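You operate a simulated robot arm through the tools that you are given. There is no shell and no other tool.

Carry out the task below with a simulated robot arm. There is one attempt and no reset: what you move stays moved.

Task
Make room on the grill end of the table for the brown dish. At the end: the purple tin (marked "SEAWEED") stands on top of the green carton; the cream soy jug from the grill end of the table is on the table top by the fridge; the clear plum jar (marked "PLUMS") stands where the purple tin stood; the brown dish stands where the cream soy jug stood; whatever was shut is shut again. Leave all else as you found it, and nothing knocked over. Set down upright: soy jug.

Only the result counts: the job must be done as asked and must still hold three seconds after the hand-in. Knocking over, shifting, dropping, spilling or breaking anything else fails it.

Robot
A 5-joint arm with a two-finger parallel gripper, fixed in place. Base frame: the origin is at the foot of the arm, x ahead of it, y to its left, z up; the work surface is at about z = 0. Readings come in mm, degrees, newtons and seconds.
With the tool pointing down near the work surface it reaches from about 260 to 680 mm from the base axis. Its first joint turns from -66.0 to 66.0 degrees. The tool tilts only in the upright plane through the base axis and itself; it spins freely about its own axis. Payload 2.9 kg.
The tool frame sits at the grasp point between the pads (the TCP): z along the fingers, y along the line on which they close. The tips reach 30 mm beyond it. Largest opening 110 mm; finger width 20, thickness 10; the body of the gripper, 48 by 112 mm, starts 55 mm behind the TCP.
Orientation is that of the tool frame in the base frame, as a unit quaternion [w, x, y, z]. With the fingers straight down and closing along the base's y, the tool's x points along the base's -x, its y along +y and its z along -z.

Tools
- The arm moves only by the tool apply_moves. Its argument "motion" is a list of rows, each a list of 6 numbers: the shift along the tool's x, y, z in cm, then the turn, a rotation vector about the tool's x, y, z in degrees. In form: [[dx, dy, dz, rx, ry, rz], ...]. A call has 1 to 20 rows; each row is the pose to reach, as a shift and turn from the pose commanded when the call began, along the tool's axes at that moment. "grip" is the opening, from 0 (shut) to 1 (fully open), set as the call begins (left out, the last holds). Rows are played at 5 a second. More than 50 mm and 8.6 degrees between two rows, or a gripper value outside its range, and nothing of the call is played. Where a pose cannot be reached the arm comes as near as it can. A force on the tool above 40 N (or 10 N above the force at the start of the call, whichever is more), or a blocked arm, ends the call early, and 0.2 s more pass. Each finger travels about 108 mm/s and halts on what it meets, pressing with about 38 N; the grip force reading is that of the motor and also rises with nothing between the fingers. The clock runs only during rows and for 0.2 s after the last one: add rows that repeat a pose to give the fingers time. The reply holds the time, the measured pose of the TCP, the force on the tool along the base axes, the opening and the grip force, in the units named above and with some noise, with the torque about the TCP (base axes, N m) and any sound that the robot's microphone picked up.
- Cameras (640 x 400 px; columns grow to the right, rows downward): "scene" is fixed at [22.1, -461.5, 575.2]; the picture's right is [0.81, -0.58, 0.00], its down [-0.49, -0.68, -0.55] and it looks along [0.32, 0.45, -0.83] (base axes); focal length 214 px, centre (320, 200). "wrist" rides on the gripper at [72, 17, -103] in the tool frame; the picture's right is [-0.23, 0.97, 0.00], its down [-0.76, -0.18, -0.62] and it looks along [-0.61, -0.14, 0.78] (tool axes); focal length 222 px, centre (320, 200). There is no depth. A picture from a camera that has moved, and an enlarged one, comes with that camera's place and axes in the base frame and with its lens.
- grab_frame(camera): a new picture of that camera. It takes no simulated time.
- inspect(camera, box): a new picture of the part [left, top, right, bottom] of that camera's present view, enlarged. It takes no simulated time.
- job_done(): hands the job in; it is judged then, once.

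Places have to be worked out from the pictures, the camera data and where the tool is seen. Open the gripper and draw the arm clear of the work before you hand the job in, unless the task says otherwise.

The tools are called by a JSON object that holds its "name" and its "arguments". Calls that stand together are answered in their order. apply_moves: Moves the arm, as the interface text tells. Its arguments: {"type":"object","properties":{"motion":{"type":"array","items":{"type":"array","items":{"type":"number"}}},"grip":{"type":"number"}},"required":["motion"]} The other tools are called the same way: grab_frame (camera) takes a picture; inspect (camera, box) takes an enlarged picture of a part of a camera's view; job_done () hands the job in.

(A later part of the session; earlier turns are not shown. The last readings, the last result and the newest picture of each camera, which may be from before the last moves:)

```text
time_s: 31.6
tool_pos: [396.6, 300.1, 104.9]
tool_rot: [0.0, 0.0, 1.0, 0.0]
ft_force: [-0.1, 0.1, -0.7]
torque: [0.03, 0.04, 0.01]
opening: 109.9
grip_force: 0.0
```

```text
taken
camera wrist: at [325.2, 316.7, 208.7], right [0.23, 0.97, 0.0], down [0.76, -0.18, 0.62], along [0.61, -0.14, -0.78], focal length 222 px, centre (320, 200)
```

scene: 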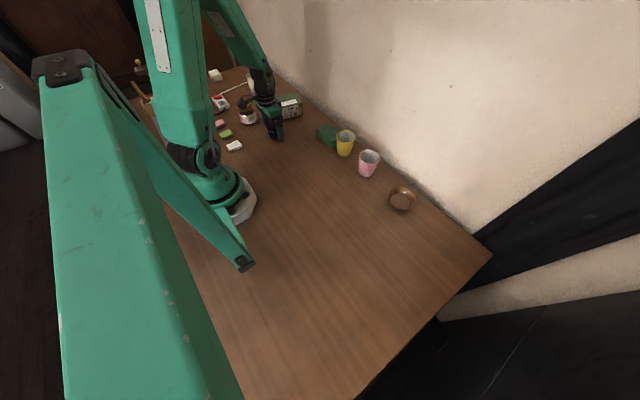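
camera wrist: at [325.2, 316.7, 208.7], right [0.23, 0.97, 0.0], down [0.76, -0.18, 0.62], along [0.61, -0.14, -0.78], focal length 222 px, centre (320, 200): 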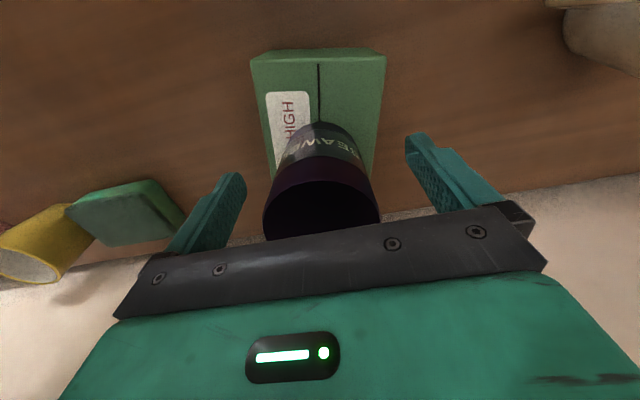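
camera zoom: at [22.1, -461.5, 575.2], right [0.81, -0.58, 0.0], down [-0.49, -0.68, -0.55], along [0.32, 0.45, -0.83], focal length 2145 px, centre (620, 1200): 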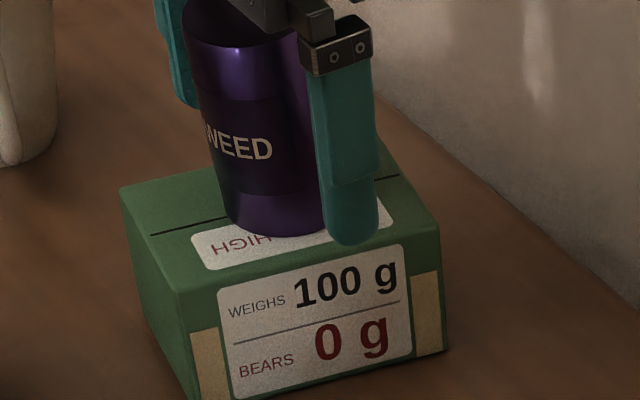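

After release, the tin seems slightly different in the picture; I check closely whether it leans or the carton's lid gives.

{"name": "inspect", "arguments": {"camera": "wrist", "box": [230, 30, 410, 250]}}

{"name": "inspect", "arguments": {"camera": "scene", "box": [260, 70, 325, 130]}}

```text
1.82 times, centred on (320, 140) of wrist
camera zoom: at [325.2, 316.7, 208.7], right [0.23, 0.97, 0.0], down [0.76, -0.18, 0.62], along [0.61, -0.14, -0.78], focal length 404 px, centre (320, 309)
```

zoom: 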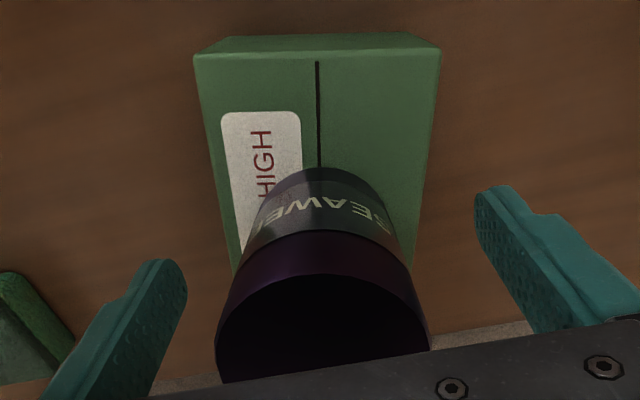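

```text
6.67 times, centred on (292, 100) of scene
camera zoom: at [22.1, -461.5, 575.2], right [0.81, -0.58, 0.0], down [-0.49, -0.68, -0.55], along [0.32, 0.45, -0.83], focal length 1430 px, centre (503, 867)
```

zoom: 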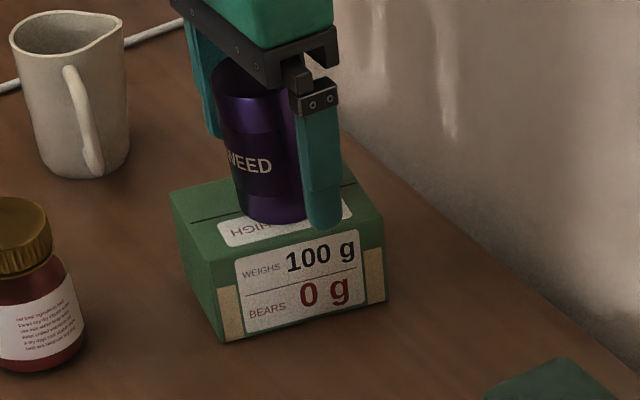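

It may just be perspective plus a small shift; I let a second pass without moving and compare.

{"name": "apply_moves", "arguments": {"motion": [[0, 0, 0, 0, 0, 0], [0, 0, 0, 0, 0, 0], [0, 0, 0, 0, 0, 0], [0, 0, 0, 0, 0, 0], [0, 0, 0, 0, 0, 0]]}}

{"name": "inspect", "arguments": {"camera": "scene", "box": [265, 80, 315, 120]}}

{"name": "inspect", "arguments": {"camera": "wrist", "box": [230, 30, 410, 250]}}

```text
time_s: 32.8
tool_pos: [396.8, 300.3, 105.1]
tool_rot: [0.0, 0.0, 1.0, 0.0]
ft_force: [0.7, 0.7, -1.1]
torque: [-0.01, 0.0, -0.01]
opening: 110.0
grip_force: 0.1
```

```text
10.00 times, centred on (290, 100) of scene
camera zoom: at [22.1, -461.5, 575.2], right [0.81, -0.58, 0.0], down [-0.49, -0.68, -0.55], along [0.32, 0.45, -0.83], focal length 2145 px, centre (620, 1200)
```

zoom: 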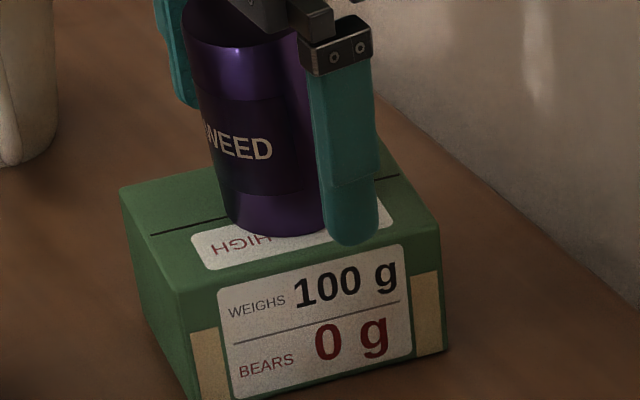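

```text
1.82 times, centred on (320, 140) of wrist
camera zoom: at [325.2, 316.7, 208.6], right [0.23, 0.97, 0.0], down [0.76, -0.18, 0.62], along [0.61, -0.14, -0.78], focal length 404 px, centre (320, 309)
```

zoom: 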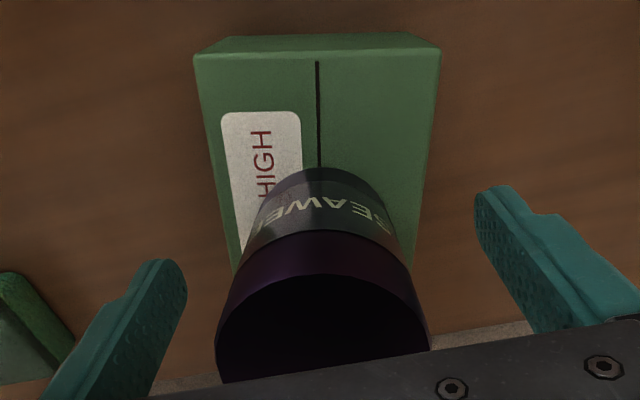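

Stable: tin standing on the carton, carton intact. I retreat straight up.

{"name": "apply_moves", "arguments": {"motion": [[0, 0, -1.0, 0, 0, 0], [0, 0, -3.0, 0, 0, 0], [0, 0, -6.0, 0, 0, 0], [0, 0, -9.5, 0, 0, 0], [0, 0, -13.0, 0, 0, 0], [0, 0, -16.5, 0, 0, 0], [0, 0, -16.5, 0, 0, 0]]}}

{"name": "inspect", "arguments": {"camera": "scene", "box": [240, 60, 340, 140]}}

{"name": "grab_frame", "arguments": {"camera": "wrist"}}

```text
time_s: 34.4
tool_pos: [398.9, 298.6, 270.2]
tool_rot: [0.0, 0.0, 1.0, 0.0]
ft_force: [-0.4, 0.0, 0.1]
torque: [0.0, 0.03, -0.02]
opening: 110.0
grip_force: 0.1
```

```text
5.00 times, centred on (290, 100) of scene
camera zoom: at [22.1, -461.5, 575.2], right [0.81, -0.58, 0.0], down [-0.49, -0.68, -0.55], along [0.32, 0.45, -0.83], focal length 1072 px, centre (470, 700)
```

zoom: 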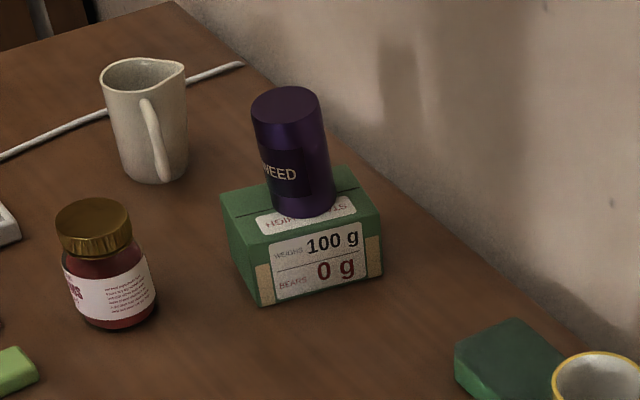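

```text
taken
camera wrist: at [326.9, 317.0, 374.1], right [0.23, 0.97, 0.0], down [0.76, -0.18, 0.62], along [0.61, -0.14, -0.78], focal length 222 px, centre (320, 200)
```

wrist: 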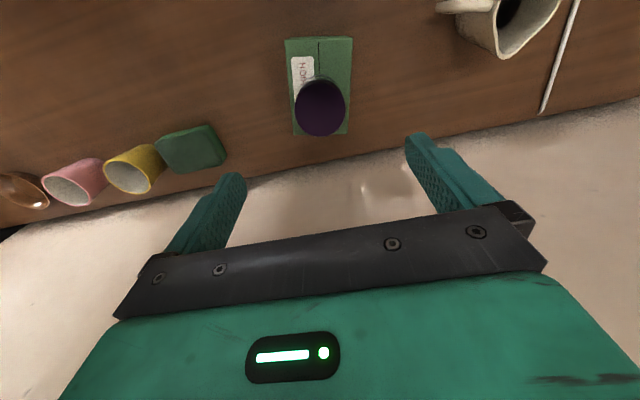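

The tin may lean very slightly; I check by zooming in the wrist view.

{"name": "inspect", "arguments": {"camera": "wrist", "box": [260, 20, 380, 150]}}

{"name": "inspect", "arguments": {"camera": "scene", "box": [280, 70, 320, 110]}}

{"name": "inspect", "arguments": {"camera": "scene", "box": [270, 85, 330, 125]}}

```text
3.08 times, centred on (320, 85) of wrist
camera zoom: at [326.9, 317.0, 374.1], right [0.23, 0.97, 0.0], down [0.76, -0.18, 0.62], along [0.61, -0.14, -0.78], focal length 684 px, centre (320, 554)
```

zoom: 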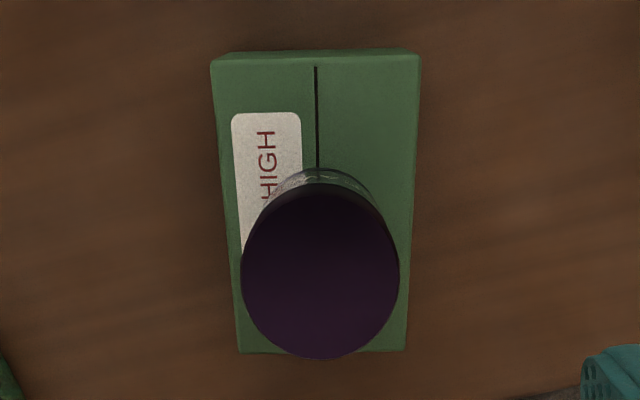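

```text
10.00 times, centred on (300, 90) of scene
camera zoom: at [22.1, -461.5, 575.2], right [0.81, -0.58, 0.0], down [-0.49, -0.68, -0.55], along [0.32, 0.45, -0.83], focal length 2145 px, centre (520, 1300)
```

zoom: 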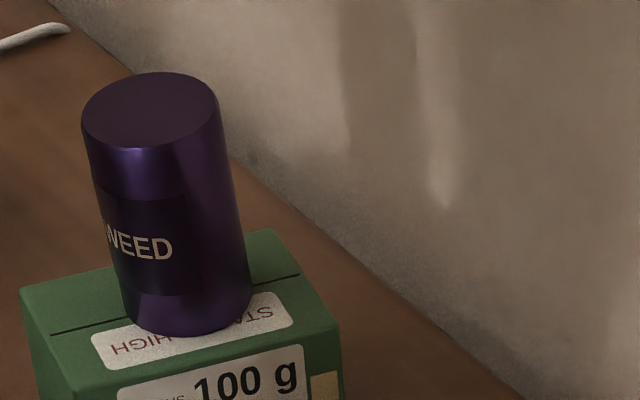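

```text
10.00 times, centred on (300, 105) of scene
camera zoom: at [22.1, -461.5, 575.2], right [0.81, -0.58, 0.0], down [-0.49, -0.68, -0.55], along [0.32, 0.45, -0.83], focal length 2145 px, centre (520, 1150)
```

zoom: 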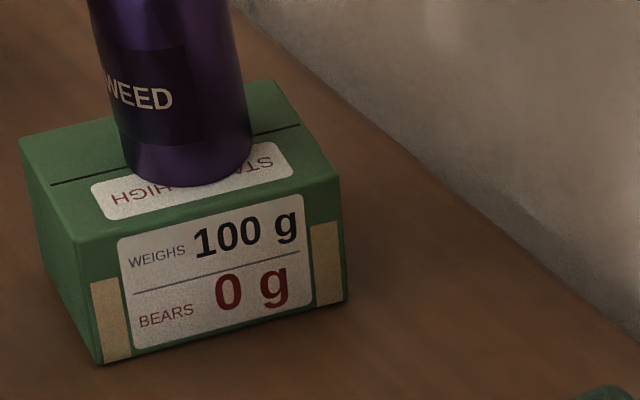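

The scene and wrist views show the tin stable on the carton (within a couple of degrees and a few mm of centre). Next is the plum jar at about (235, 340): I move above it at z≈200 and check the alignment.

{"name": "apply_moves", "arguments": {"motion": [[3.3, 0.85, 0, 0, 0, 0], [6.6, 1.7, 0, 0, 0, 0], [9.9, 2.55, 0, 0, 0, 0], [13.2, 3.4, 1.5, 0, 0, 0], [16.2, 4.1, 4.0, 0, 0, 0], [16.2, 4.1, 7.0, 0, 0, 0], [16.2, 4.1, 7.0, 0, 0, 0], [16.2, 4.1, 7.0, 0, 0, 0]]}}

{"name": "grab_frame", "arguments": {"camera": "wrist"}}

{"name": "inspect", "arguments": {"camera": "wrist", "box": [240, 40, 400, 180]}}

```text
time_s: 36.2
tool_pos: [236.0, 340.0, 200.9]
tool_rot: [0.0, 0.0, 1.0, 0.0]
ft_force: [0.2, -0.1, 0.3]
torque: [-0.02, 0.01, 0.0]
opening: 110.2
grip_force: 0.0
```

```text
taken
camera wrist: at [164.8, 358.2, 304.3], right [0.23, 0.97, 0.0], down [0.76, -0.18, 0.62], along [0.61, -0.14, -0.78], focal length 222 px, centre (320, 200)
```

wrist: 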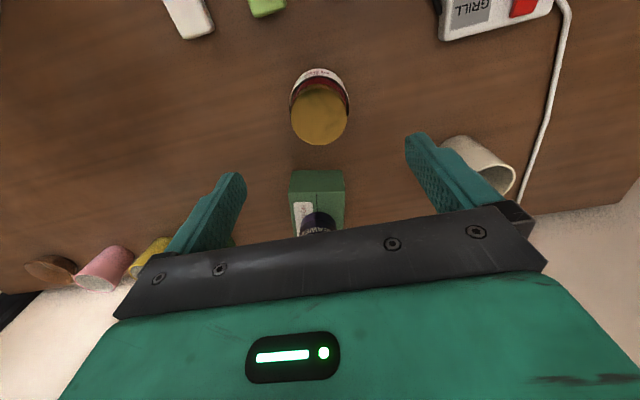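

```text
2.86 times, centred on (320, 110) of wrist
camera zoom: at [164.8, 358.2, 304.3], right [0.23, 0.97, 0.0], down [0.76, -0.18, 0.62], along [0.61, -0.14, -0.78], focal length 635 px, centre (320, 457)
```

zoom: 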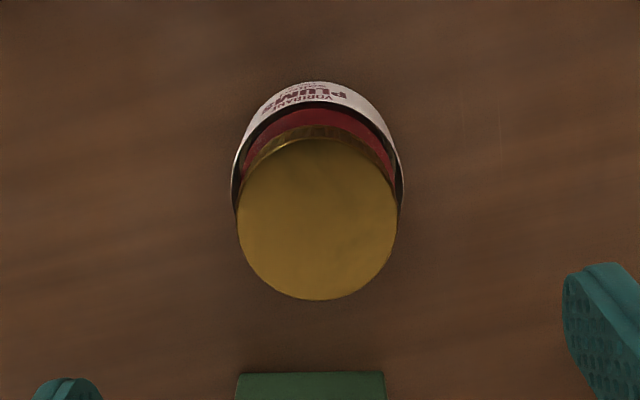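

The jar lid is within ~2 mm of the tool axis. I correct slightly and descend to z≈40 with the fingers open.

{"name": "apply_moves", "arguments": {"motion": [[0.2, -0.05, 3.5, 0, 0, 0], [0.2, -0.05, 7.0, 0, 0, 0], [0.2, -0.05, 10.5, 0, 0, 0], [0.2, -0.05, 13.5, 0, 0, 0], [0.2, -0.05, 16.0, 0, 0, 0], [0.2, -0.05, 16.0, 0, 0, 0]], "grip": 1.0}}

{"name": "grab_frame", "arguments": {"camera": "wrist"}}

{"name": "inspect", "arguments": {"camera": "scene", "box": [200, 60, 320, 150]}}

```text
time_s: 37.6
tool_pos: [232.6, 343.0, 39.8]
tool_rot: [0.0, 0.0, 1.0, 0.0]
ft_force: [-0.9, 0.5, -0.3]
torque: [0.0, -0.01, -0.02]
opening: 110.0
grip_force: 0.0
```

```text
taken
camera wrist: at [161.8, 360.8, 143.1], right [0.23, 0.97, 0.0], down [0.76, -0.18, 0.62], along [0.61, -0.14, -0.78], focal length 222 px, centre (320, 200)
```

wrist: 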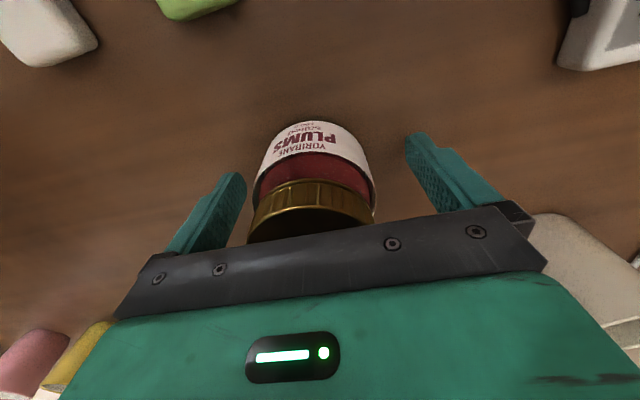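

```text
4.44 times, centred on (260, 105) of scene
camera zoom: at [22.1, -461.5, 575.2], right [0.81, -0.58, 0.0], down [-0.49, -0.68, -0.55], along [0.32, 0.45, -0.83], focal length 953 px, centre (587, 622)
```

zoom: 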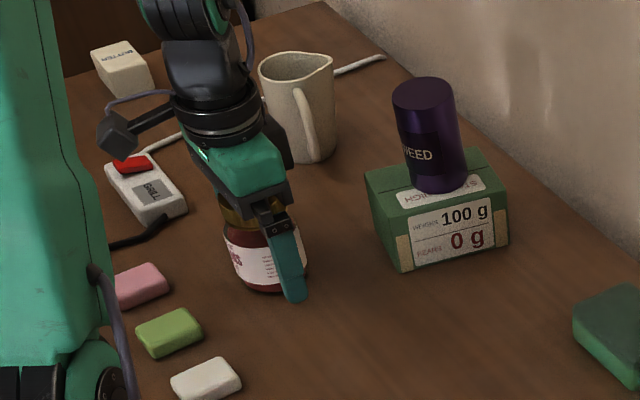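

The jar is between the fingers. I close the gripper.

{"name": "apply_moves", "arguments": {"motion": [[0, 0, 0, 0, 0, 0], [0, 0, 0, 0, 0, 0], [0, 0, 0, 0, 0, 0], [0, 0, 0, 0, 0, 0]], "grip": 0.0}}

{"name": "apply_moves", "arguments": {"motion": [[0, 0, -0.5, 0, 0, 0], [0, 0, -1.5, 0, 0, 0], [0, 0, -3.0, 0, 0, 0], [0, 0, -3.0, 0, 0, 0], [0, 0, -3.0, 0, 0, 0]]}}

{"name": "grab_frame", "arguments": {"camera": "wrist"}}

```text
time_s: 38.6
tool_pos: [233.1, 342.8, 39.9]
tool_rot: [0.0, 0.0, 1.0, 0.0]
ft_force: [-0.5, -0.2, -0.4]
torque: [-0.02, 0.0, -0.04]
opening: 65.0
grip_force: 38.0
```

```text
time_s: 39.8
tool_pos: [232.5, 339.4, 71.6]
tool_rot: [0.0, 0.0, 1.0, -0.001]
ft_force: [0.2, -0.6, -3.1]
torque: [0.02, 0.02, -0.02]
opening: 65.1
grip_force: 38.0
```

```text
taken
camera wrist: at [161.3, 357.5, 174.5], right [0.23, 0.97, 0.0], down [0.76, -0.18, 0.62], along [0.61, -0.14, -0.78], focal length 222 px, centre (320, 200)
```

wrist: 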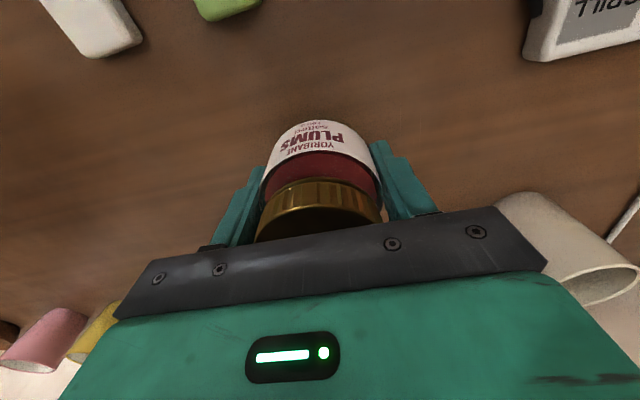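

The jar weighs about 300 g, held well. I lift it further and carry it to the tin's old place at (277, 200).

{"name": "apply_moves", "arguments": {"motion": [[0, 0, -2.0, 0, 0, 0], [0, 0, -4.5, 0, 0, 0], [-0.5, -1.5, -6.0, 0, 0, 0], [-1.3, -4.0, -6.0, 0, 0, 0], [-2.2, -7.0, -6.0, 0, 0, 0], [-3.2, -10.0, -6.0, 0, 0, 0], [-4.1, -12.8, -6.0, 0, 0, 0], [-4.46, -14.03, -6.0, 0, 0, 0], [-4.46, -14.03, -6.0, 0, 0, 0], [-4.46, -14.03, -6.0, 0, 0, 0]]}}

{"name": "apply_moves", "arguments": {"motion": [[0, 0, 0, 0, 0, 0]]}}

{"name": "grab_frame", "arguments": {"camera": "scene"}}

```text
time_s: 42.0
tool_pos: [274.9, 196.5, 131.2]
tool_rot: [0.0, 0.0, 1.0, 0.0]
ft_force: [-0.4, 0.3, -3.1]
torque: [-0.01, -0.02, 0.03]
opening: 65.2
grip_force: 37.9
```

```text
time_s: 42.4
tool_pos: [275.5, 196.9, 132.1]
tool_rot: [0.0, 0.001, 1.0, 0.0]
ft_force: [0.5, -0.9, -2.8]
torque: [-0.01, 0.02, -0.01]
opening: 65.1
grip_force: 38.3
```

```text
taken
```

scene: 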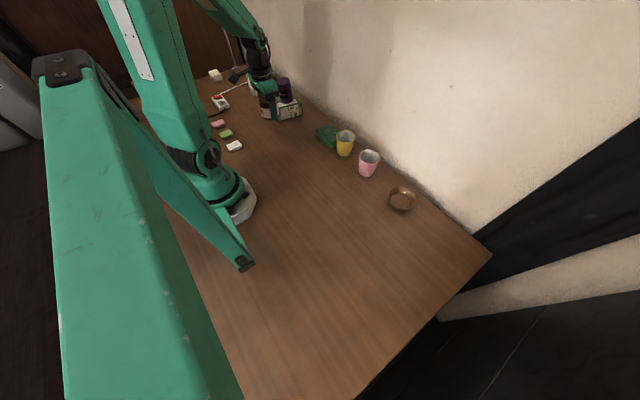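

Readings are a few mm short in y; I correct and lower until ~2 mm above the table.

{"name": "apply_moves", "arguments": {"motion": [[-0.12, 0.3, 1.0, 0, 0, 0], [-0.12, 0.3, 3.5, 0, 0, 0], [-0.12, 0.3, 6.0, 0, 0, 0], [-0.12, 0.3, 7.8, 0, 0, 0], [-0.12, 0.3, 8.7, 0, 0, 0], [-0.12, 0.3, 8.7, 0, 0, 0], [-0.12, 0.3, 8.7, 0, 0, 0]]}}

{"name": "apply_moves", "arguments": {"motion": [[0, 0, 0.1, 0, 0, 0], [0, 0, 0.15, 0, 0, 0], [0, 0, 0.15, 0, 0, 0]]}}

{"name": "inspect", "arguments": {"camera": "scene", "box": [230, 70, 330, 150]}}

```text
time_s: 44.0
tool_pos: [276.4, 202.9, 42.4]
tool_rot: [0.0, 0.001, 1.0, 0.001]
ft_force: [0.7, 0.7, -2.6]
torque: [-0.01, 0.03, -0.02]
opening: 64.9
grip_force: 37.9
```

```text
time_s: 44.8
tool_pos: [276.5, 203.2, 41.9]
tool_rot: [0.0, 0.0, 1.0, 0.0]
ft_force: [0.4, 0.4, -3.0]
torque: [-0.01, -0.01, 0.0]
opening: 65.3
grip_force: 38.2
```

```text
5.00 times, centred on (280, 110) of scene
camera zoom: at [22.1, -461.5, 575.2], right [0.81, -0.58, 0.0], down [-0.49, -0.68, -0.55], along [0.32, 0.45, -0.83], focal length 1072 px, centre (520, 650)
```

zoom: 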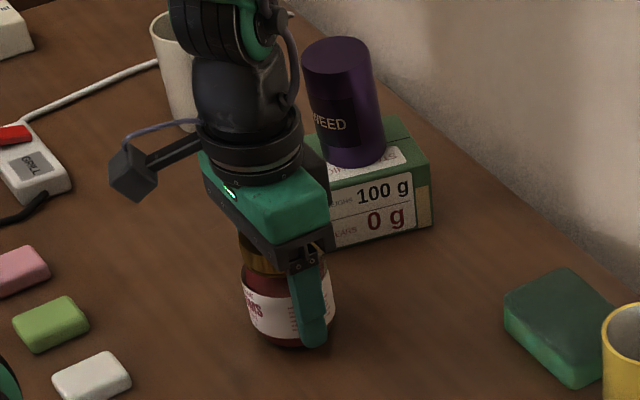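

Still carrying the full weight (≈ -3 N). I lower in 1 mm steps until the table takes the load.

{"name": "apply_moves", "arguments": {"motion": [[0, 0, 0.1, 0, 0, 0], [0, 0, 0.1, 0, 0, 0]]}}

{"name": "apply_moves", "arguments": {"motion": [[0, 0, 0.1, 0, 0, 0], [0, 0, 0.1, 0, 0, 0]]}}

```text
time_s: 45.4
tool_pos: [277.3, 203.0, 41.4]
tool_rot: [0.0, 0.0, 1.0, 0.0]
ft_force: [-0.1, -0.9, -2.5]
torque: [0.01, 0.01, 0.01]
opening: 65.0
grip_force: 38.1
```

```text
time_s: 46.0
tool_pos: [278.4, 202.5, 39.8]
tool_rot: [0.001, 0.0, 1.0, 0.0]
ft_force: [0.9, -0.3, -3.2]
torque: [-0.01, -0.04, 0.02]
opening: 64.9
grip_force: 37.9
```

No contact yet; continue downwards in 1 mm steps.

{"name": "apply_moves", "arguments": {"motion": [[0, 0, 0.1, 0, 0, 0], [0, 0, 0.1, 0, 0, 0]]}}

{"name": "apply_moves", "arguments": {"motion": [[0, 0, 0.05, 0, 0, 0], [0, 0, 0.05, 0, 0, 0]]}}

```text
time_s: 46.6
tool_pos: [277.3, 203.1, 39.4]
tool_rot: [0.0, 0.0, 1.0, -0.001]
ft_force: [-0.7, -1.4, 4.2]
torque: [0.04, -0.09, -0.02]
opening: 65.2
grip_force: 38.4
stopped in row 2: the force on the tool passed its limit at 42 N (the readings are from after the stop); the commanded pose is now the measured one
```

```text
time_s: 47.2
tool_pos: [277.5, 203.4, 39.8]
tool_rot: [0.0, 0.001, 1.0, 0.0]
ft_force: [2.6, -7.8, 18.4]
torque: [-0.35, 0.06, 0.0]
opening: 65.2
grip_force: 37.5
```

The jar is in firm contact with the table (18 N). I relax upward by 0.5 mm and then release.

{"name": "apply_moves", "arguments": {"motion": [[0, 0, -0.04, 0, 0, 0], [0, 0, -0.04, 0, 0, 0]]}}

```text
time_s: 47.9
tool_pos: [275.5, 203.0, 40.9]
tool_rot: [-0.002, 0.001, 1.0, -0.001]
ft_force: [0.4, 0.0, -2.0]
torque: [0.05, -0.05, -0.04]
opening: 65.1
grip_force: 37.9
```

The load is nearly off; the jar bottom is within a fraction of a mm of the table. I open the gripper now.

{"name": "apply_moves", "arguments": {"motion": [[0, 0, 0.02, 0, 0, 0], [0, 0, 0.02, 0, 0, 0], [0, 0, 0.02, 0, 0, 0], [0, 0, 0.02, 0, 0, 0], [0, 0, 0.02, 0, 0, 0]], "grip": 1.0}}

{"name": "inspect", "arguments": {"camera": "scene", "box": [230, 70, 330, 150]}}

{"name": "grab_frame", "arguments": {"camera": "wrist"}}

```text
time_s: 49.0
tool_pos: [276.3, 201.7, 39.9]
tool_rot: [-0.002, 0.001, 1.0, -0.001]
ft_force: [0.0, 0.4, -0.5]
torque: [0.02, -0.02, -0.01]
opening: 109.9
grip_force: 0.0
```

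```text
5.00 times, centred on (280, 110) of scene
camera zoom: at [22.1, -461.5, 575.2], right [0.81, -0.58, 0.0], down [-0.49, -0.68, -0.55], along [0.32, 0.45, -0.83], focal length 1072 px, centre (520, 650)
```

zoom: 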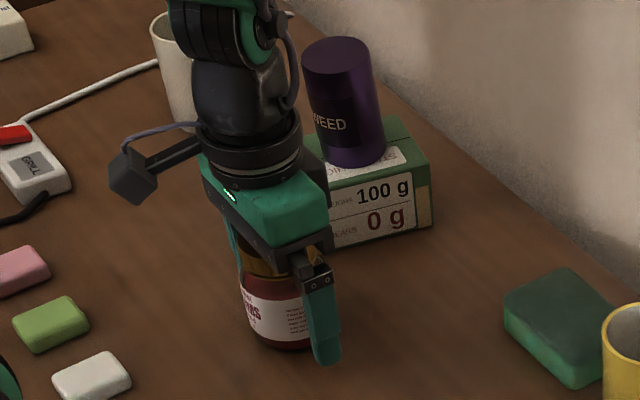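

```text
taken
camera wrist: at [205.4, 220.1, 143.3], right [0.23, 0.97, 0.0], down [0.76, -0.18, 0.62], along [0.61, -0.14, -0.78], focal length 222 px, centre (320, 200)
```

wrist: 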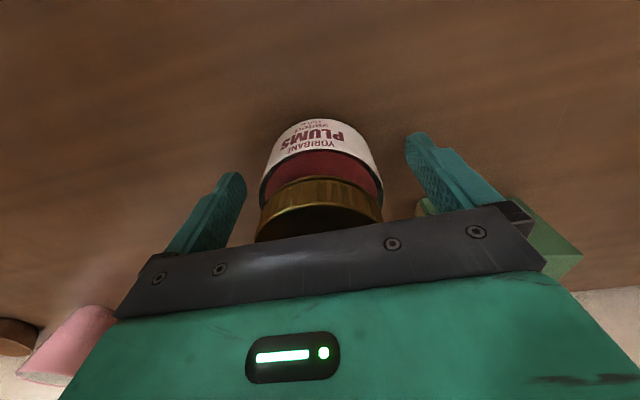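

The jar is released and stands. I retreat straight up.

{"name": "apply_moves", "arguments": {"motion": [[0, 0, -1.0, 0, 0, 0], [0, 0, -3.0, 0, 0, 0], [0, 0, -6.0, 0, 0, 0], [0, 0, -10.0, 0, 0, 0], [0, 0, -14.0, 0, 0, 0], [0, 0, -18.0, 0, 0, 0], [0, 0, -22.0, 0, 0, 0], [0, 0, -26.0, 0, 0, 0], [0, 0, -26.0, 0, 0, 0]]}}

{"name": "inspect", "arguments": {"camera": "scene", "box": [230, 70, 330, 150]}}

{"name": "grab_frame", "arguments": {"camera": "wrist"}}

```text
time_s: 51.0
tool_pos: [275.9, 201.5, 302.6]
tool_rot: [-0.001, 0.001, 1.0, -0.001]
ft_force: [0.5, -0.7, 0.4]
torque: [0.02, -0.01, 0.01]
opening: 110.2
grip_force: 0.1
```

```text
5.00 times, centred on (280, 110) of scene
camera zoom: at [22.1, -461.5, 575.2], right [0.81, -0.58, 0.0], down [-0.49, -0.68, -0.55], along [0.32, 0.45, -0.83], focal length 1072 px, centre (520, 650)
```

zoom: 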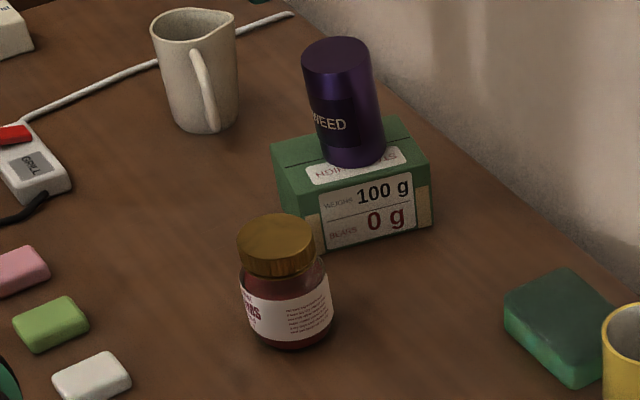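

```text
taken
camera wrist: at [205.5, 219.3, 406.0], right [0.23, 0.97, 0.0], down [0.76, -0.18, 0.62], along [0.61, -0.14, -0.78], focal length 222 px, centre (320, 200)
```

wrist: 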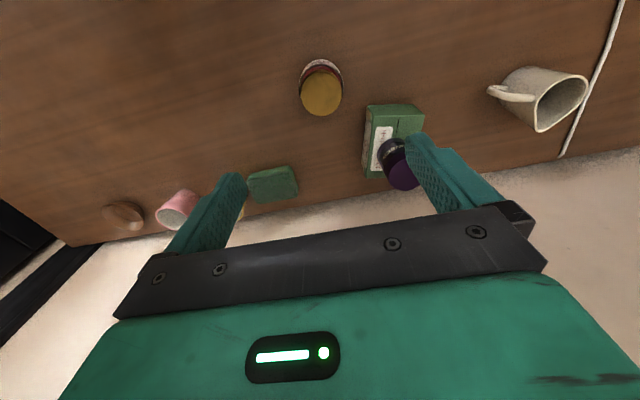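

Jar stands where the tin stood. I take a closer look at the tin on the carton from this side to check its uprightness.

{"name": "inspect", "arguments": {"camera": "wrist", "box": [340, 90, 440, 200]}}

{"name": "inspect", "arguments": {"camera": "scene", "box": [282, 70, 322, 124]}}

```text
3.64 times, centred on (390, 145) of wrist
camera zoom: at [205.5, 219.3, 406.0], right [0.23, 0.97, 0.0], down [0.76, -0.18, 0.62], along [0.61, -0.14, -0.78], focal length 808 px, centre (66, 400)
```

zoom: 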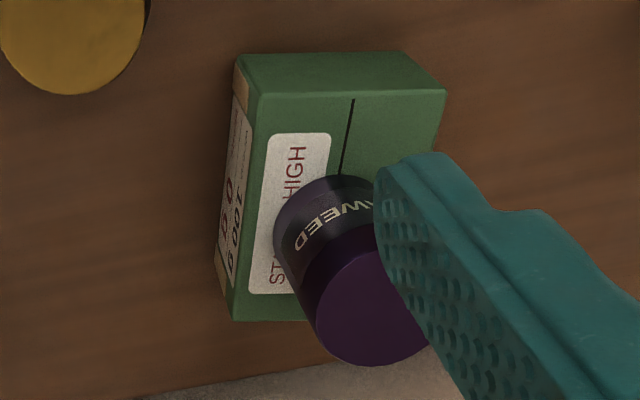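

```text
7.41 times, centred on (302, 97) of scene
camera zoom: at [22.1, -461.5, 575.2], right [0.81, -0.58, 0.0], down [-0.49, -0.68, -0.55], along [0.32, 0.45, -0.83], focal length 1589 px, centre (453, 963)
```

zoom: 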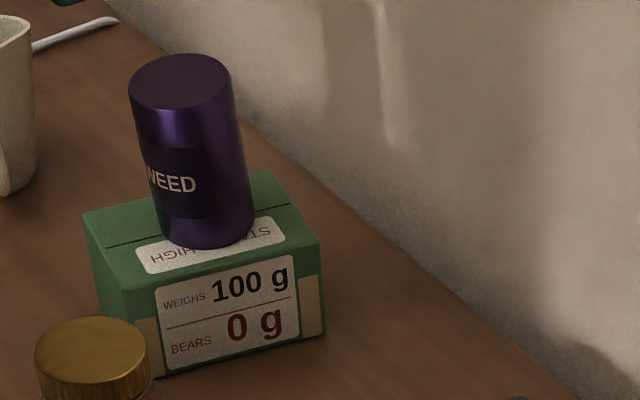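

The carton is unchanged and the tin stable. Next, the jug: I move above it at z≈230 with the fingers turned 26° so that they'd fall between handle and spout.

{"name": "apply_moves", "arguments": {"motion": [[-0.9, 3.5, 0.5, 0, 0, -3], [-1.9, 7.2, 1.2, 0, 0, -6], [-2.9, 11.0, 2.0, 0, 0, -9], [-3.9, 14.8, 2.7, 0, 0, -12], [-4.9, 18.6, 3.5, 0, 0, -15], [-5.9, 22.4, 4.2, 0, 0, -18], [-6.9, 26.2, 5.0, 0, 0, -21], [-7.8, 29.6, 6.0, 0, 0, -24], [-8.35, 31.65, 7.0, 0, 0, -26], [-8.35, 31.65, 7.0, 0, 0, -26], [-8.35, 31.65, 7.0, 0, 0, -26]], "grip": 1.0}}

{"name": "grab_frame", "arguments": {"camera": "wrist"}}

{"name": "inspect", "arguments": {"camera": "wrist", "box": [220, 20, 420, 180]}}

{"name": "inspect", "arguments": {"camera": "scene", "box": [200, 40, 330, 150]}}

```text
time_s: 53.5
tool_pos: [360.7, 521.4, 231.6]
tool_rot: [-0.001, -0.225, 0.974, 0.001]
ft_force: [-0.7, 0.1, -0.6]
torque: [-0.02, -0.04, -0.04]
opening: 109.9
grip_force: 0.0
```

```text
taken
camera wrist: at [289.7, 505.2, 335.1], right [-0.22, 0.98, 0.0], down [0.76, 0.17, 0.62], along [0.61, 0.14, -0.78], focal length 222 px, centre (320, 200)
```

wrist: 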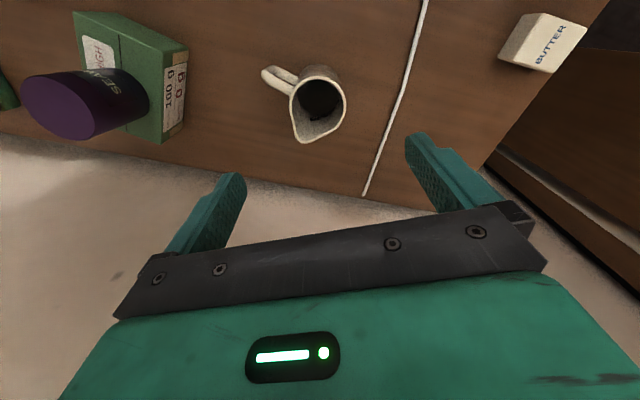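

```text
2.50 times, centred on (320, 100) of wrist
camera zoom: at [289.7, 505.2, 335.1], right [-0.22, 0.98, 0.0], down [0.76, 0.17, 0.62], along [0.61, 0.14, -0.78], focal length 555 px, centre (320, 450)
```

zoom: 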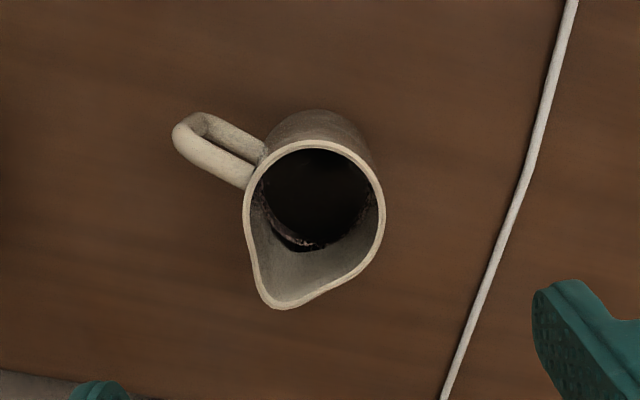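

```text
3.64 times, centred on (265, 95) of scene
camera zoom: at [22.1, -461.5, 575.2], right [0.81, -0.58, 0.0], down [-0.49, -0.68, -0.55], along [0.32, 0.45, -0.83], focal length 780 px, centre (520, 582)
```

zoom: 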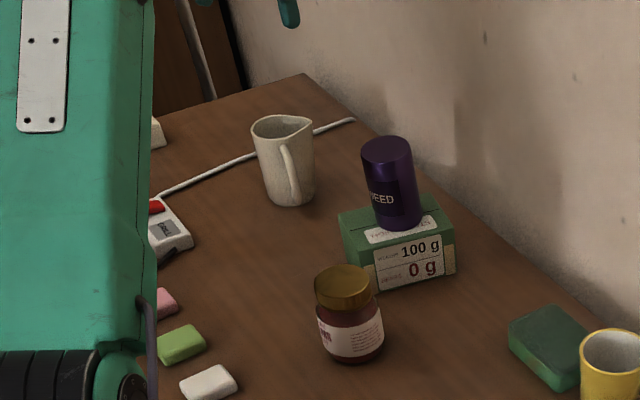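

The jug is nearly centred below. This view also shows the tin on the carton from another side, so I zoom there to judge its uprightness.

{"name": "inspect", "arguments": {"camera": "wrist", "box": [0, 0, 210, 160]}}

```text
2.50 times, centred on (105, 80) of wrist
camera zoom: at [289.7, 505.2, 335.1], right [-0.22, 0.98, 0.0], down [0.76, 0.17, 0.62], along [0.61, 0.14, -0.78], focal length 555 px, centre (858, 500)
```

zoom: 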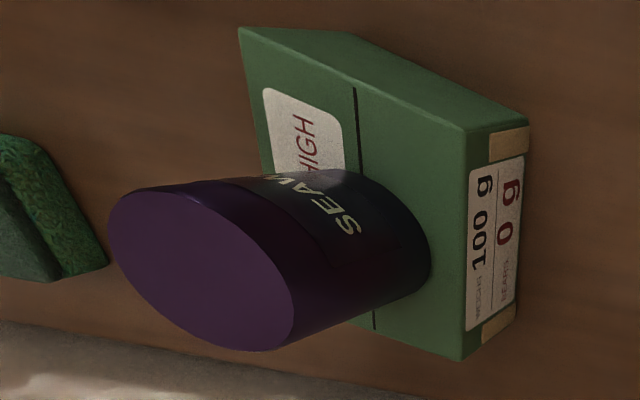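

I compare the tin with the identical zoom taken earlier (t=34 s) to check that nothing is creeping.

{"name": "inspect", "arguments": {"camera": "scene", "box": [280, 70, 320, 110]}}

{"name": "inspect", "arguments": {"camera": "scene", "box": [270, 85, 330, 125]}}

```text
10.00 times, centred on (300, 90) of scene
camera zoom: at [22.1, -461.5, 575.2], right [0.81, -0.58, 0.0], down [-0.49, -0.68, -0.55], along [0.32, 0.45, -0.83], focal length 2145 px, centre (520, 1300)
```

zoom: 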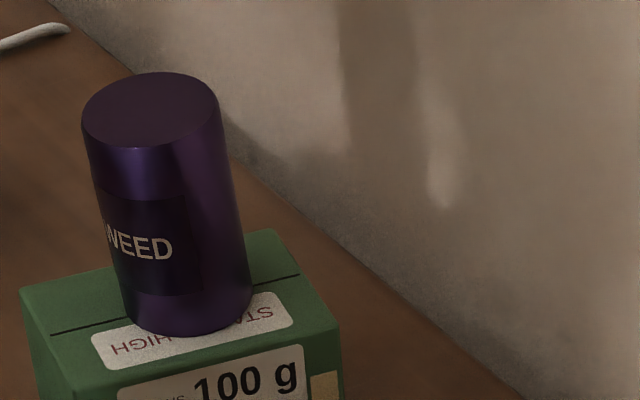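

```text
10.00 times, centred on (300, 105) of scene
camera zoom: at [22.1, -461.5, 575.2], right [0.81, -0.58, 0.0], down [-0.49, -0.68, -0.55], along [0.32, 0.45, -0.83], focal length 2145 px, centre (520, 1150)
```

zoom: 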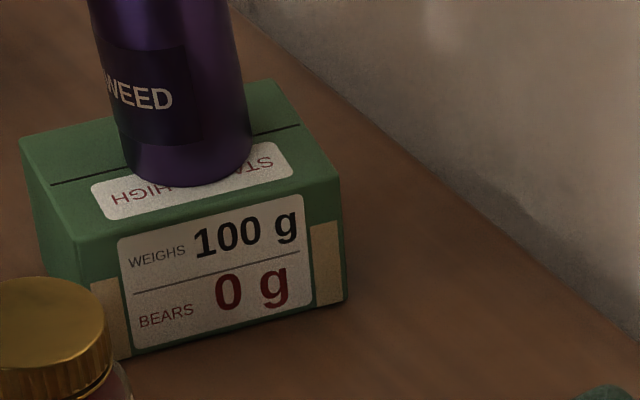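

No creep: tin and carton look identical. Now the jug: I correct by about (-5, -4) mm and turn 9° more so the fingers lie midway between handle (≈259°) and spout (≈351°), and go down to z≈150 for a check.

{"name": "apply_moves", "arguments": {"motion": [[0.3, -0.07, 2.0, 0, 0, -4.5], [0.62, -0.14, 5.0, 0, 0, -9], [0.62, -0.14, 8.0, 0, 0, -9], [0.62, -0.14, 8.0, 0, 0, -9], [0.62, -0.14, 8.0, 0, 0, -9]]}}

{"name": "grab_frame", "arguments": {"camera": "wrist"}}

{"name": "inspect", "arguments": {"camera": "wrist", "box": [220, 40, 420, 200]}}

```text
time_s: 54.6
tool_pos: [357.6, 514.9, 149.6]
tool_rot: [-0.001, -0.299, 0.954, 0.0]
ft_force: [0.3, -0.2, 0.3]
torque: [0.0, -0.01, 0.01]
opening: 109.9
grip_force: 0.0
```

```text
taken
camera wrist: at [288.5, 489.0, 253.4], right [-0.37, 0.93, 0.0], down [0.73, 0.29, 0.62], along [0.58, 0.23, -0.78], focal length 222 px, centre (320, 200)
```

wrist: 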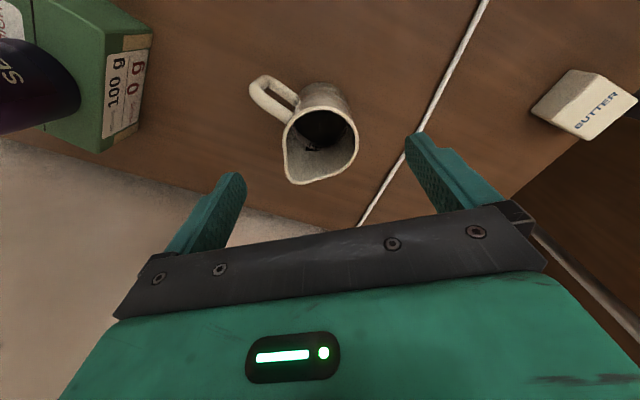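

```text
2.50 times, centred on (320, 120) of wrist
camera zoom: at [288.5, 489.0, 253.4], right [-0.37, 0.93, 0.0], down [0.73, 0.29, 0.62], along [0.58, 0.23, -0.78], focal length 555 px, centre (320, 400)
```

zoom: 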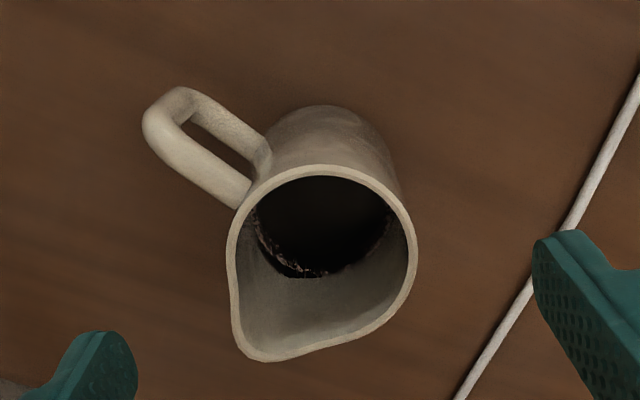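

The rim sits ~4 mm further forward than the tool axis. I correct and go down to z≈105 to verify the fingers straddle the jug clear of handle and spout.

{"name": "apply_moves", "arguments": {"motion": [[-0.43, -0.05, 0.5, 0, 0, 0], [-0.43, -0.05, 2.5, 0, 0, 0], [-0.43, -0.05, 4.5, 0, 0, 0], [-0.43, -0.05, 4.5, 0, 0, 0], [-0.43, -0.05, 4.5, 0, 0, 0]]}}

{"name": "grab_frame", "arguments": {"camera": "wrist"}}

{"name": "inspect", "arguments": {"camera": "wrist", "box": [180, 50, 460, 230]}}

{"name": "inspect", "arguments": {"camera": "scene", "box": [220, 40, 320, 120]}}

```text
time_s: 55.9
tool_pos: [360.8, 517.5, 104.6]
tool_rot: [0.0, -0.3, 0.954, -0.001]
ft_force: [0.1, 0.9, -0.5]
torque: [0.01, -0.01, 0.02]
opening: 109.9
grip_force: 0.2
```

```text
taken
camera wrist: at [292.6, 491.0, 207.4], right [-0.37, 0.93, 0.0], down [0.73, 0.29, 0.62], along [0.58, 0.23, -0.78], focal length 222 px, centre (320, 200)
```

wrist: 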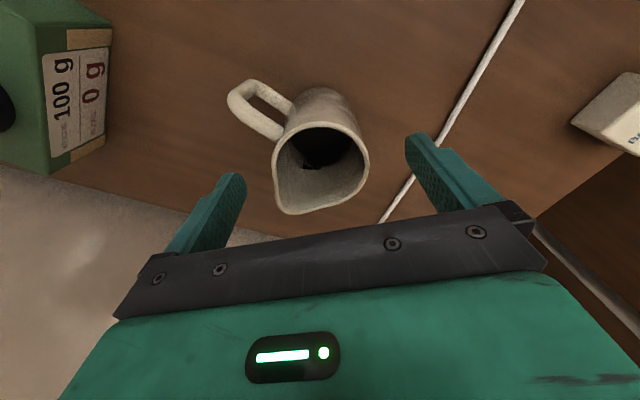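

```text
2.22 times, centred on (320, 140) of wrist
camera zoom: at [292.6, 491.0, 207.4], right [-0.37, 0.93, 0.0], down [0.73, 0.29, 0.62], along [0.58, 0.23, -0.78], focal length 494 px, centre (320, 333)
```

zoom: 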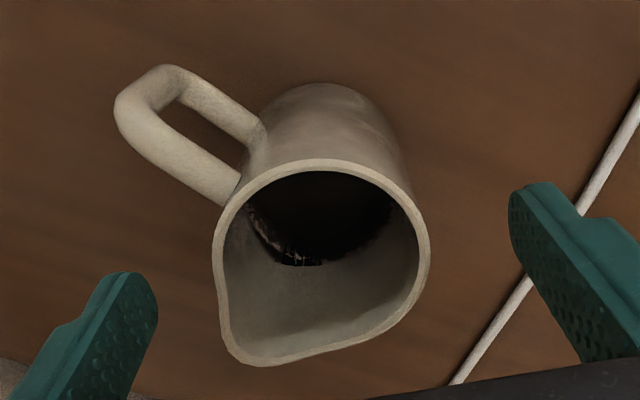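

```text
5.00 times, centred on (270, 80) of scene
camera zoom: at [22.1, -461.5, 575.2], right [0.81, -0.58, 0.0], down [-0.49, -0.68, -0.55], along [0.32, 0.45, -0.83], focal length 1072 px, centre (570, 800)
```

zoom: 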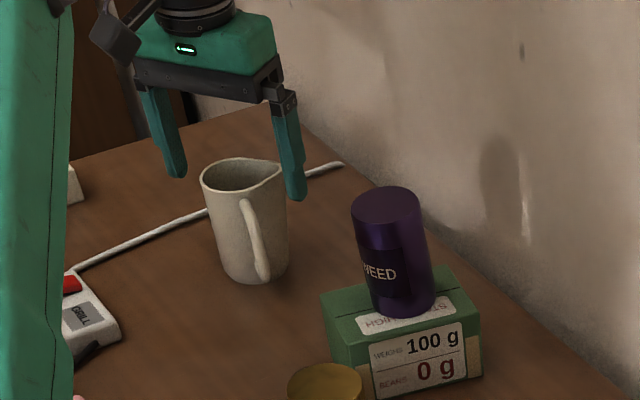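

The jug is centred between the fingers, with handle and spout well clear. I descend to z≈47.

{"name": "apply_moves", "arguments": {"motion": [[0, 0, 1.5, 0, 0, 0], [0, 0, 3.0, 0, 0, 0], [0, 0, 4.5, 0, 0, 0], [0, 0, 5.7, 0, 0, 0], [0, 0, 5.7, 0, 0, 0]]}}

{"name": "grab_frame", "arguments": {"camera": "wrist"}}

{"name": "inspect", "arguments": {"camera": "scene", "box": [220, 40, 320, 120]}}

```text
time_s: 57.0
tool_pos: [359.1, 516.6, 49.0]
tool_rot: [-0.001, -0.299, 0.954, -0.001]
ft_force: [-0.9, -0.2, -0.8]
torque: [0.0, 0.03, 0.03]
opening: 110.0
grip_force: 0.1
```

```text
taken
camera wrist: at [291.1, 490.4, 152.3], right [-0.37, 0.93, 0.0], down [0.73, 0.29, 0.62], along [0.58, 0.23, -0.78], focal length 222 px, centre (320, 200)
```

wrist: 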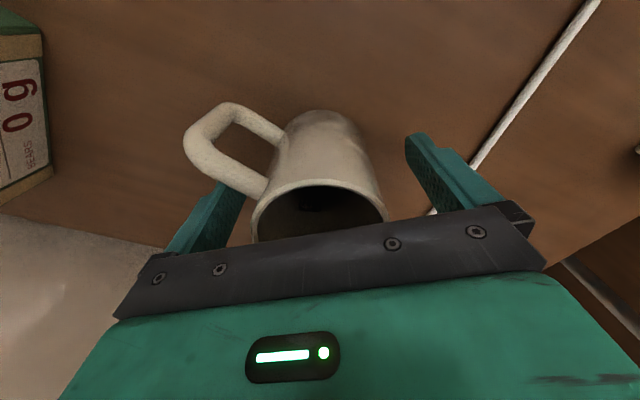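

```text
5.00 times, centred on (270, 80) of scene
camera zoom: at [22.1, -461.5, 575.2], right [0.81, -0.58, 0.0], down [-0.49, -0.68, -0.55], along [0.32, 0.45, -0.83], focal length 1072 px, centre (570, 800)
```

zoom: 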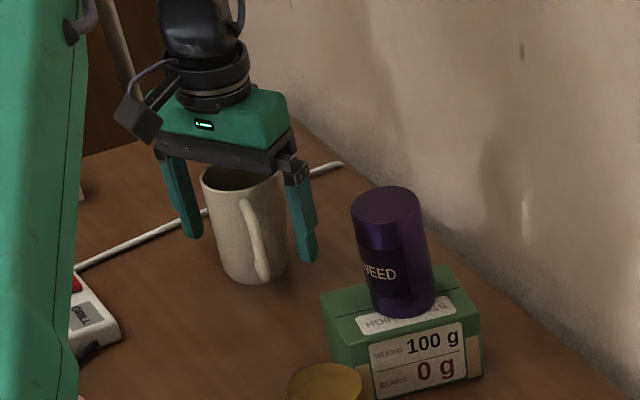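

Both fingers are straddling the jug body with the handle clear. I close the gripper.

{"name": "apply_moves", "arguments": {"motion": [[0, 0, 0, 0, 0, 0], [0, 0, 0, 0, 0, 0], [0, 0, 0, 0, 0, 0], [0, 0, 0, 0, 0, 0]], "grip": 0.0}}

{"name": "apply_moves", "arguments": {"motion": [[0, 0, 0, 0, 0, 0]]}}

{"name": "grab_frame", "arguments": {"camera": "wrist"}}

```text
time_s: 58.0
tool_pos: [359.2, 517.4, 48.8]
tool_rot: [0.0, -0.3, 0.954, -0.001]
ft_force: [-0.1, 1.7, 0.1]
torque: [0.05, -0.02, -0.03]
opening: 61.3
grip_force: 38.1
```

```text
time_s: 58.5
tool_pos: [359.1, 517.3, 49.6]
tool_rot: [-0.001, -0.3, 0.954, 0.0]
ft_force: [0.6, -0.3, -0.6]
torque: [0.06, 0.0, -0.02]
opening: 61.0
grip_force: 37.9
```

```text
taken
camera wrist: at [291.1, 490.4, 152.4], right [-0.37, 0.93, 0.0], down [0.73, 0.29, 0.62], along [0.58, 0.23, -0.78], focal length 222 px, centre (320, 200)
```

wrist: 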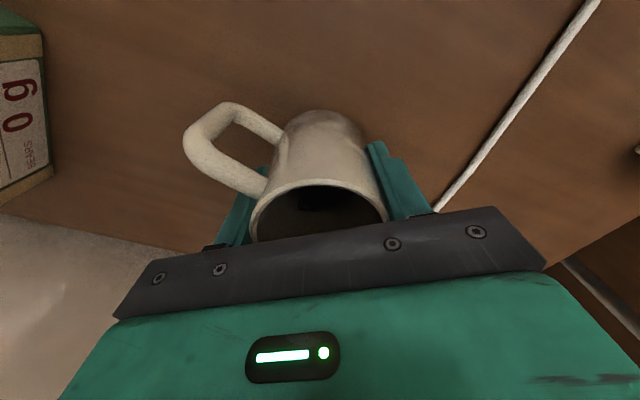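

Gripped at 61 mm. I lift gently to keep the soy calm.

{"name": "apply_moves", "arguments": {"motion": [[0, 0, -0.3, 0, 0, 0], [0, 0, -0.9, 0, 0, 0], [0, 0, -1.8, 0, 0, 0], [0, 0, -2.8, 0, 0, 0], [0, 0, -3.6, 0, 0, 0], [0, 0, -4.0, 0, 0, 0], [0, 0, -4.0, 0, 0, 0], [0, 0, -4.0, 0, 0, 0]]}}

{"name": "grab_frame", "arguments": {"camera": "wrist"}}

{"name": "inspect", "arguments": {"camera": "scene", "box": [220, 40, 320, 120]}}

```text
time_s: 60.2
tool_pos: [359.4, 516.8, 87.1]
tool_rot: [-0.002, -0.3, 0.954, -0.001]
ft_force: [0.2, -0.4, -2.0]
torque: [0.02, 0.01, -0.04]
opening: 60.9
grip_force: 37.7
```

```text
taken
camera wrist: at [291.3, 490.6, 190.5], right [-0.37, 0.93, 0.0], down [0.73, 0.29, 0.62], along [0.58, 0.23, -0.78], focal length 222 px, centre (320, 200)
```

wrist: 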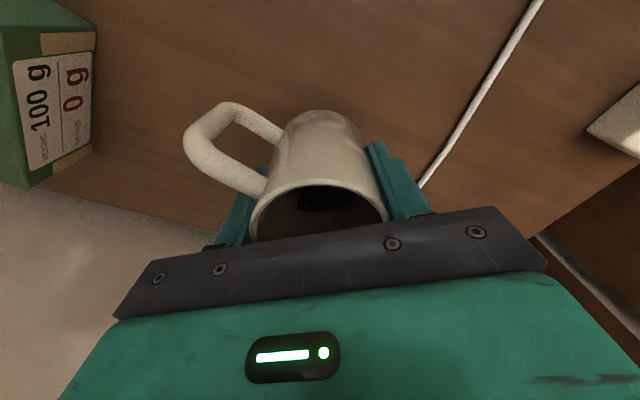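

```text
5.00 times, centred on (270, 80) of scene
camera zoom: at [22.1, -461.5, 575.2], right [0.81, -0.58, 0.0], down [-0.49, -0.68, -0.55], along [0.32, 0.45, -0.83], focal length 1072 px, centre (570, 800)
```

zoom: 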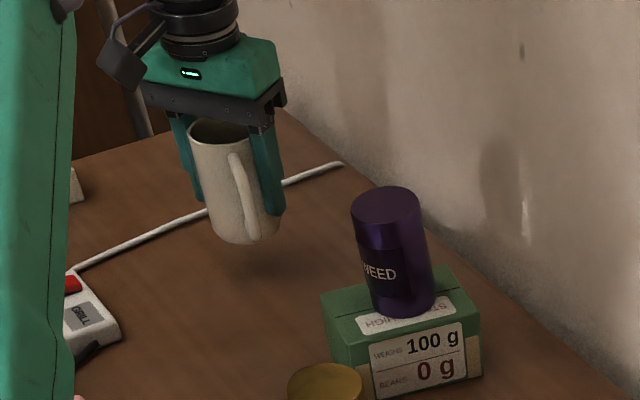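

The jug is free and level (about 200 g). I lift it to z≈250 so it passes well above the tin.

{"name": "apply_moves", "arguments": {"motion": [[0, 0, -0.8, 0, 0, 0], [0, 0, -2.2, 0, 0, 0], [0, 0, -4.2, 0, 0, 0], [0, 0, -6.6, 0, 0, 0], [0, 0, -9.0, 0, 0, 0], [0, 0, -11.4, 0, 0, 0], [0, 0, -13.6, 0, 0, 0], [0, 0, -15.2, 0, 0, 0], [0, 0, -16.0, 0, 0, 0], [0, 0, -16.0, 0, 0, 0], [0, 0, -16.0, 0, 0, 0]]}}

{"name": "grab_frame", "arguments": {"camera": "wrist"}}

```text
time_s: 62.6
tool_pos: [360.3, 516.9, 247.2]
tool_rot: [-0.001, -0.3, 0.954, -0.001]
ft_force: [-0.3, -0.4, -1.4]
torque: [0.0, -0.01, 0.06]
opening: 61.1
grip_force: 38.1
```

```text
taken
camera wrist: at [292.0, 490.1, 350.0], right [-0.37, 0.93, 0.0], down [0.73, 0.29, 0.62], along [0.58, 0.23, -0.78], focal length 222 px, centre (320, 200)
```

wrist: 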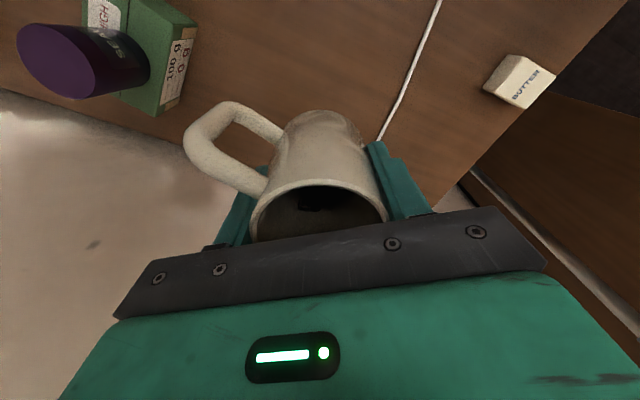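

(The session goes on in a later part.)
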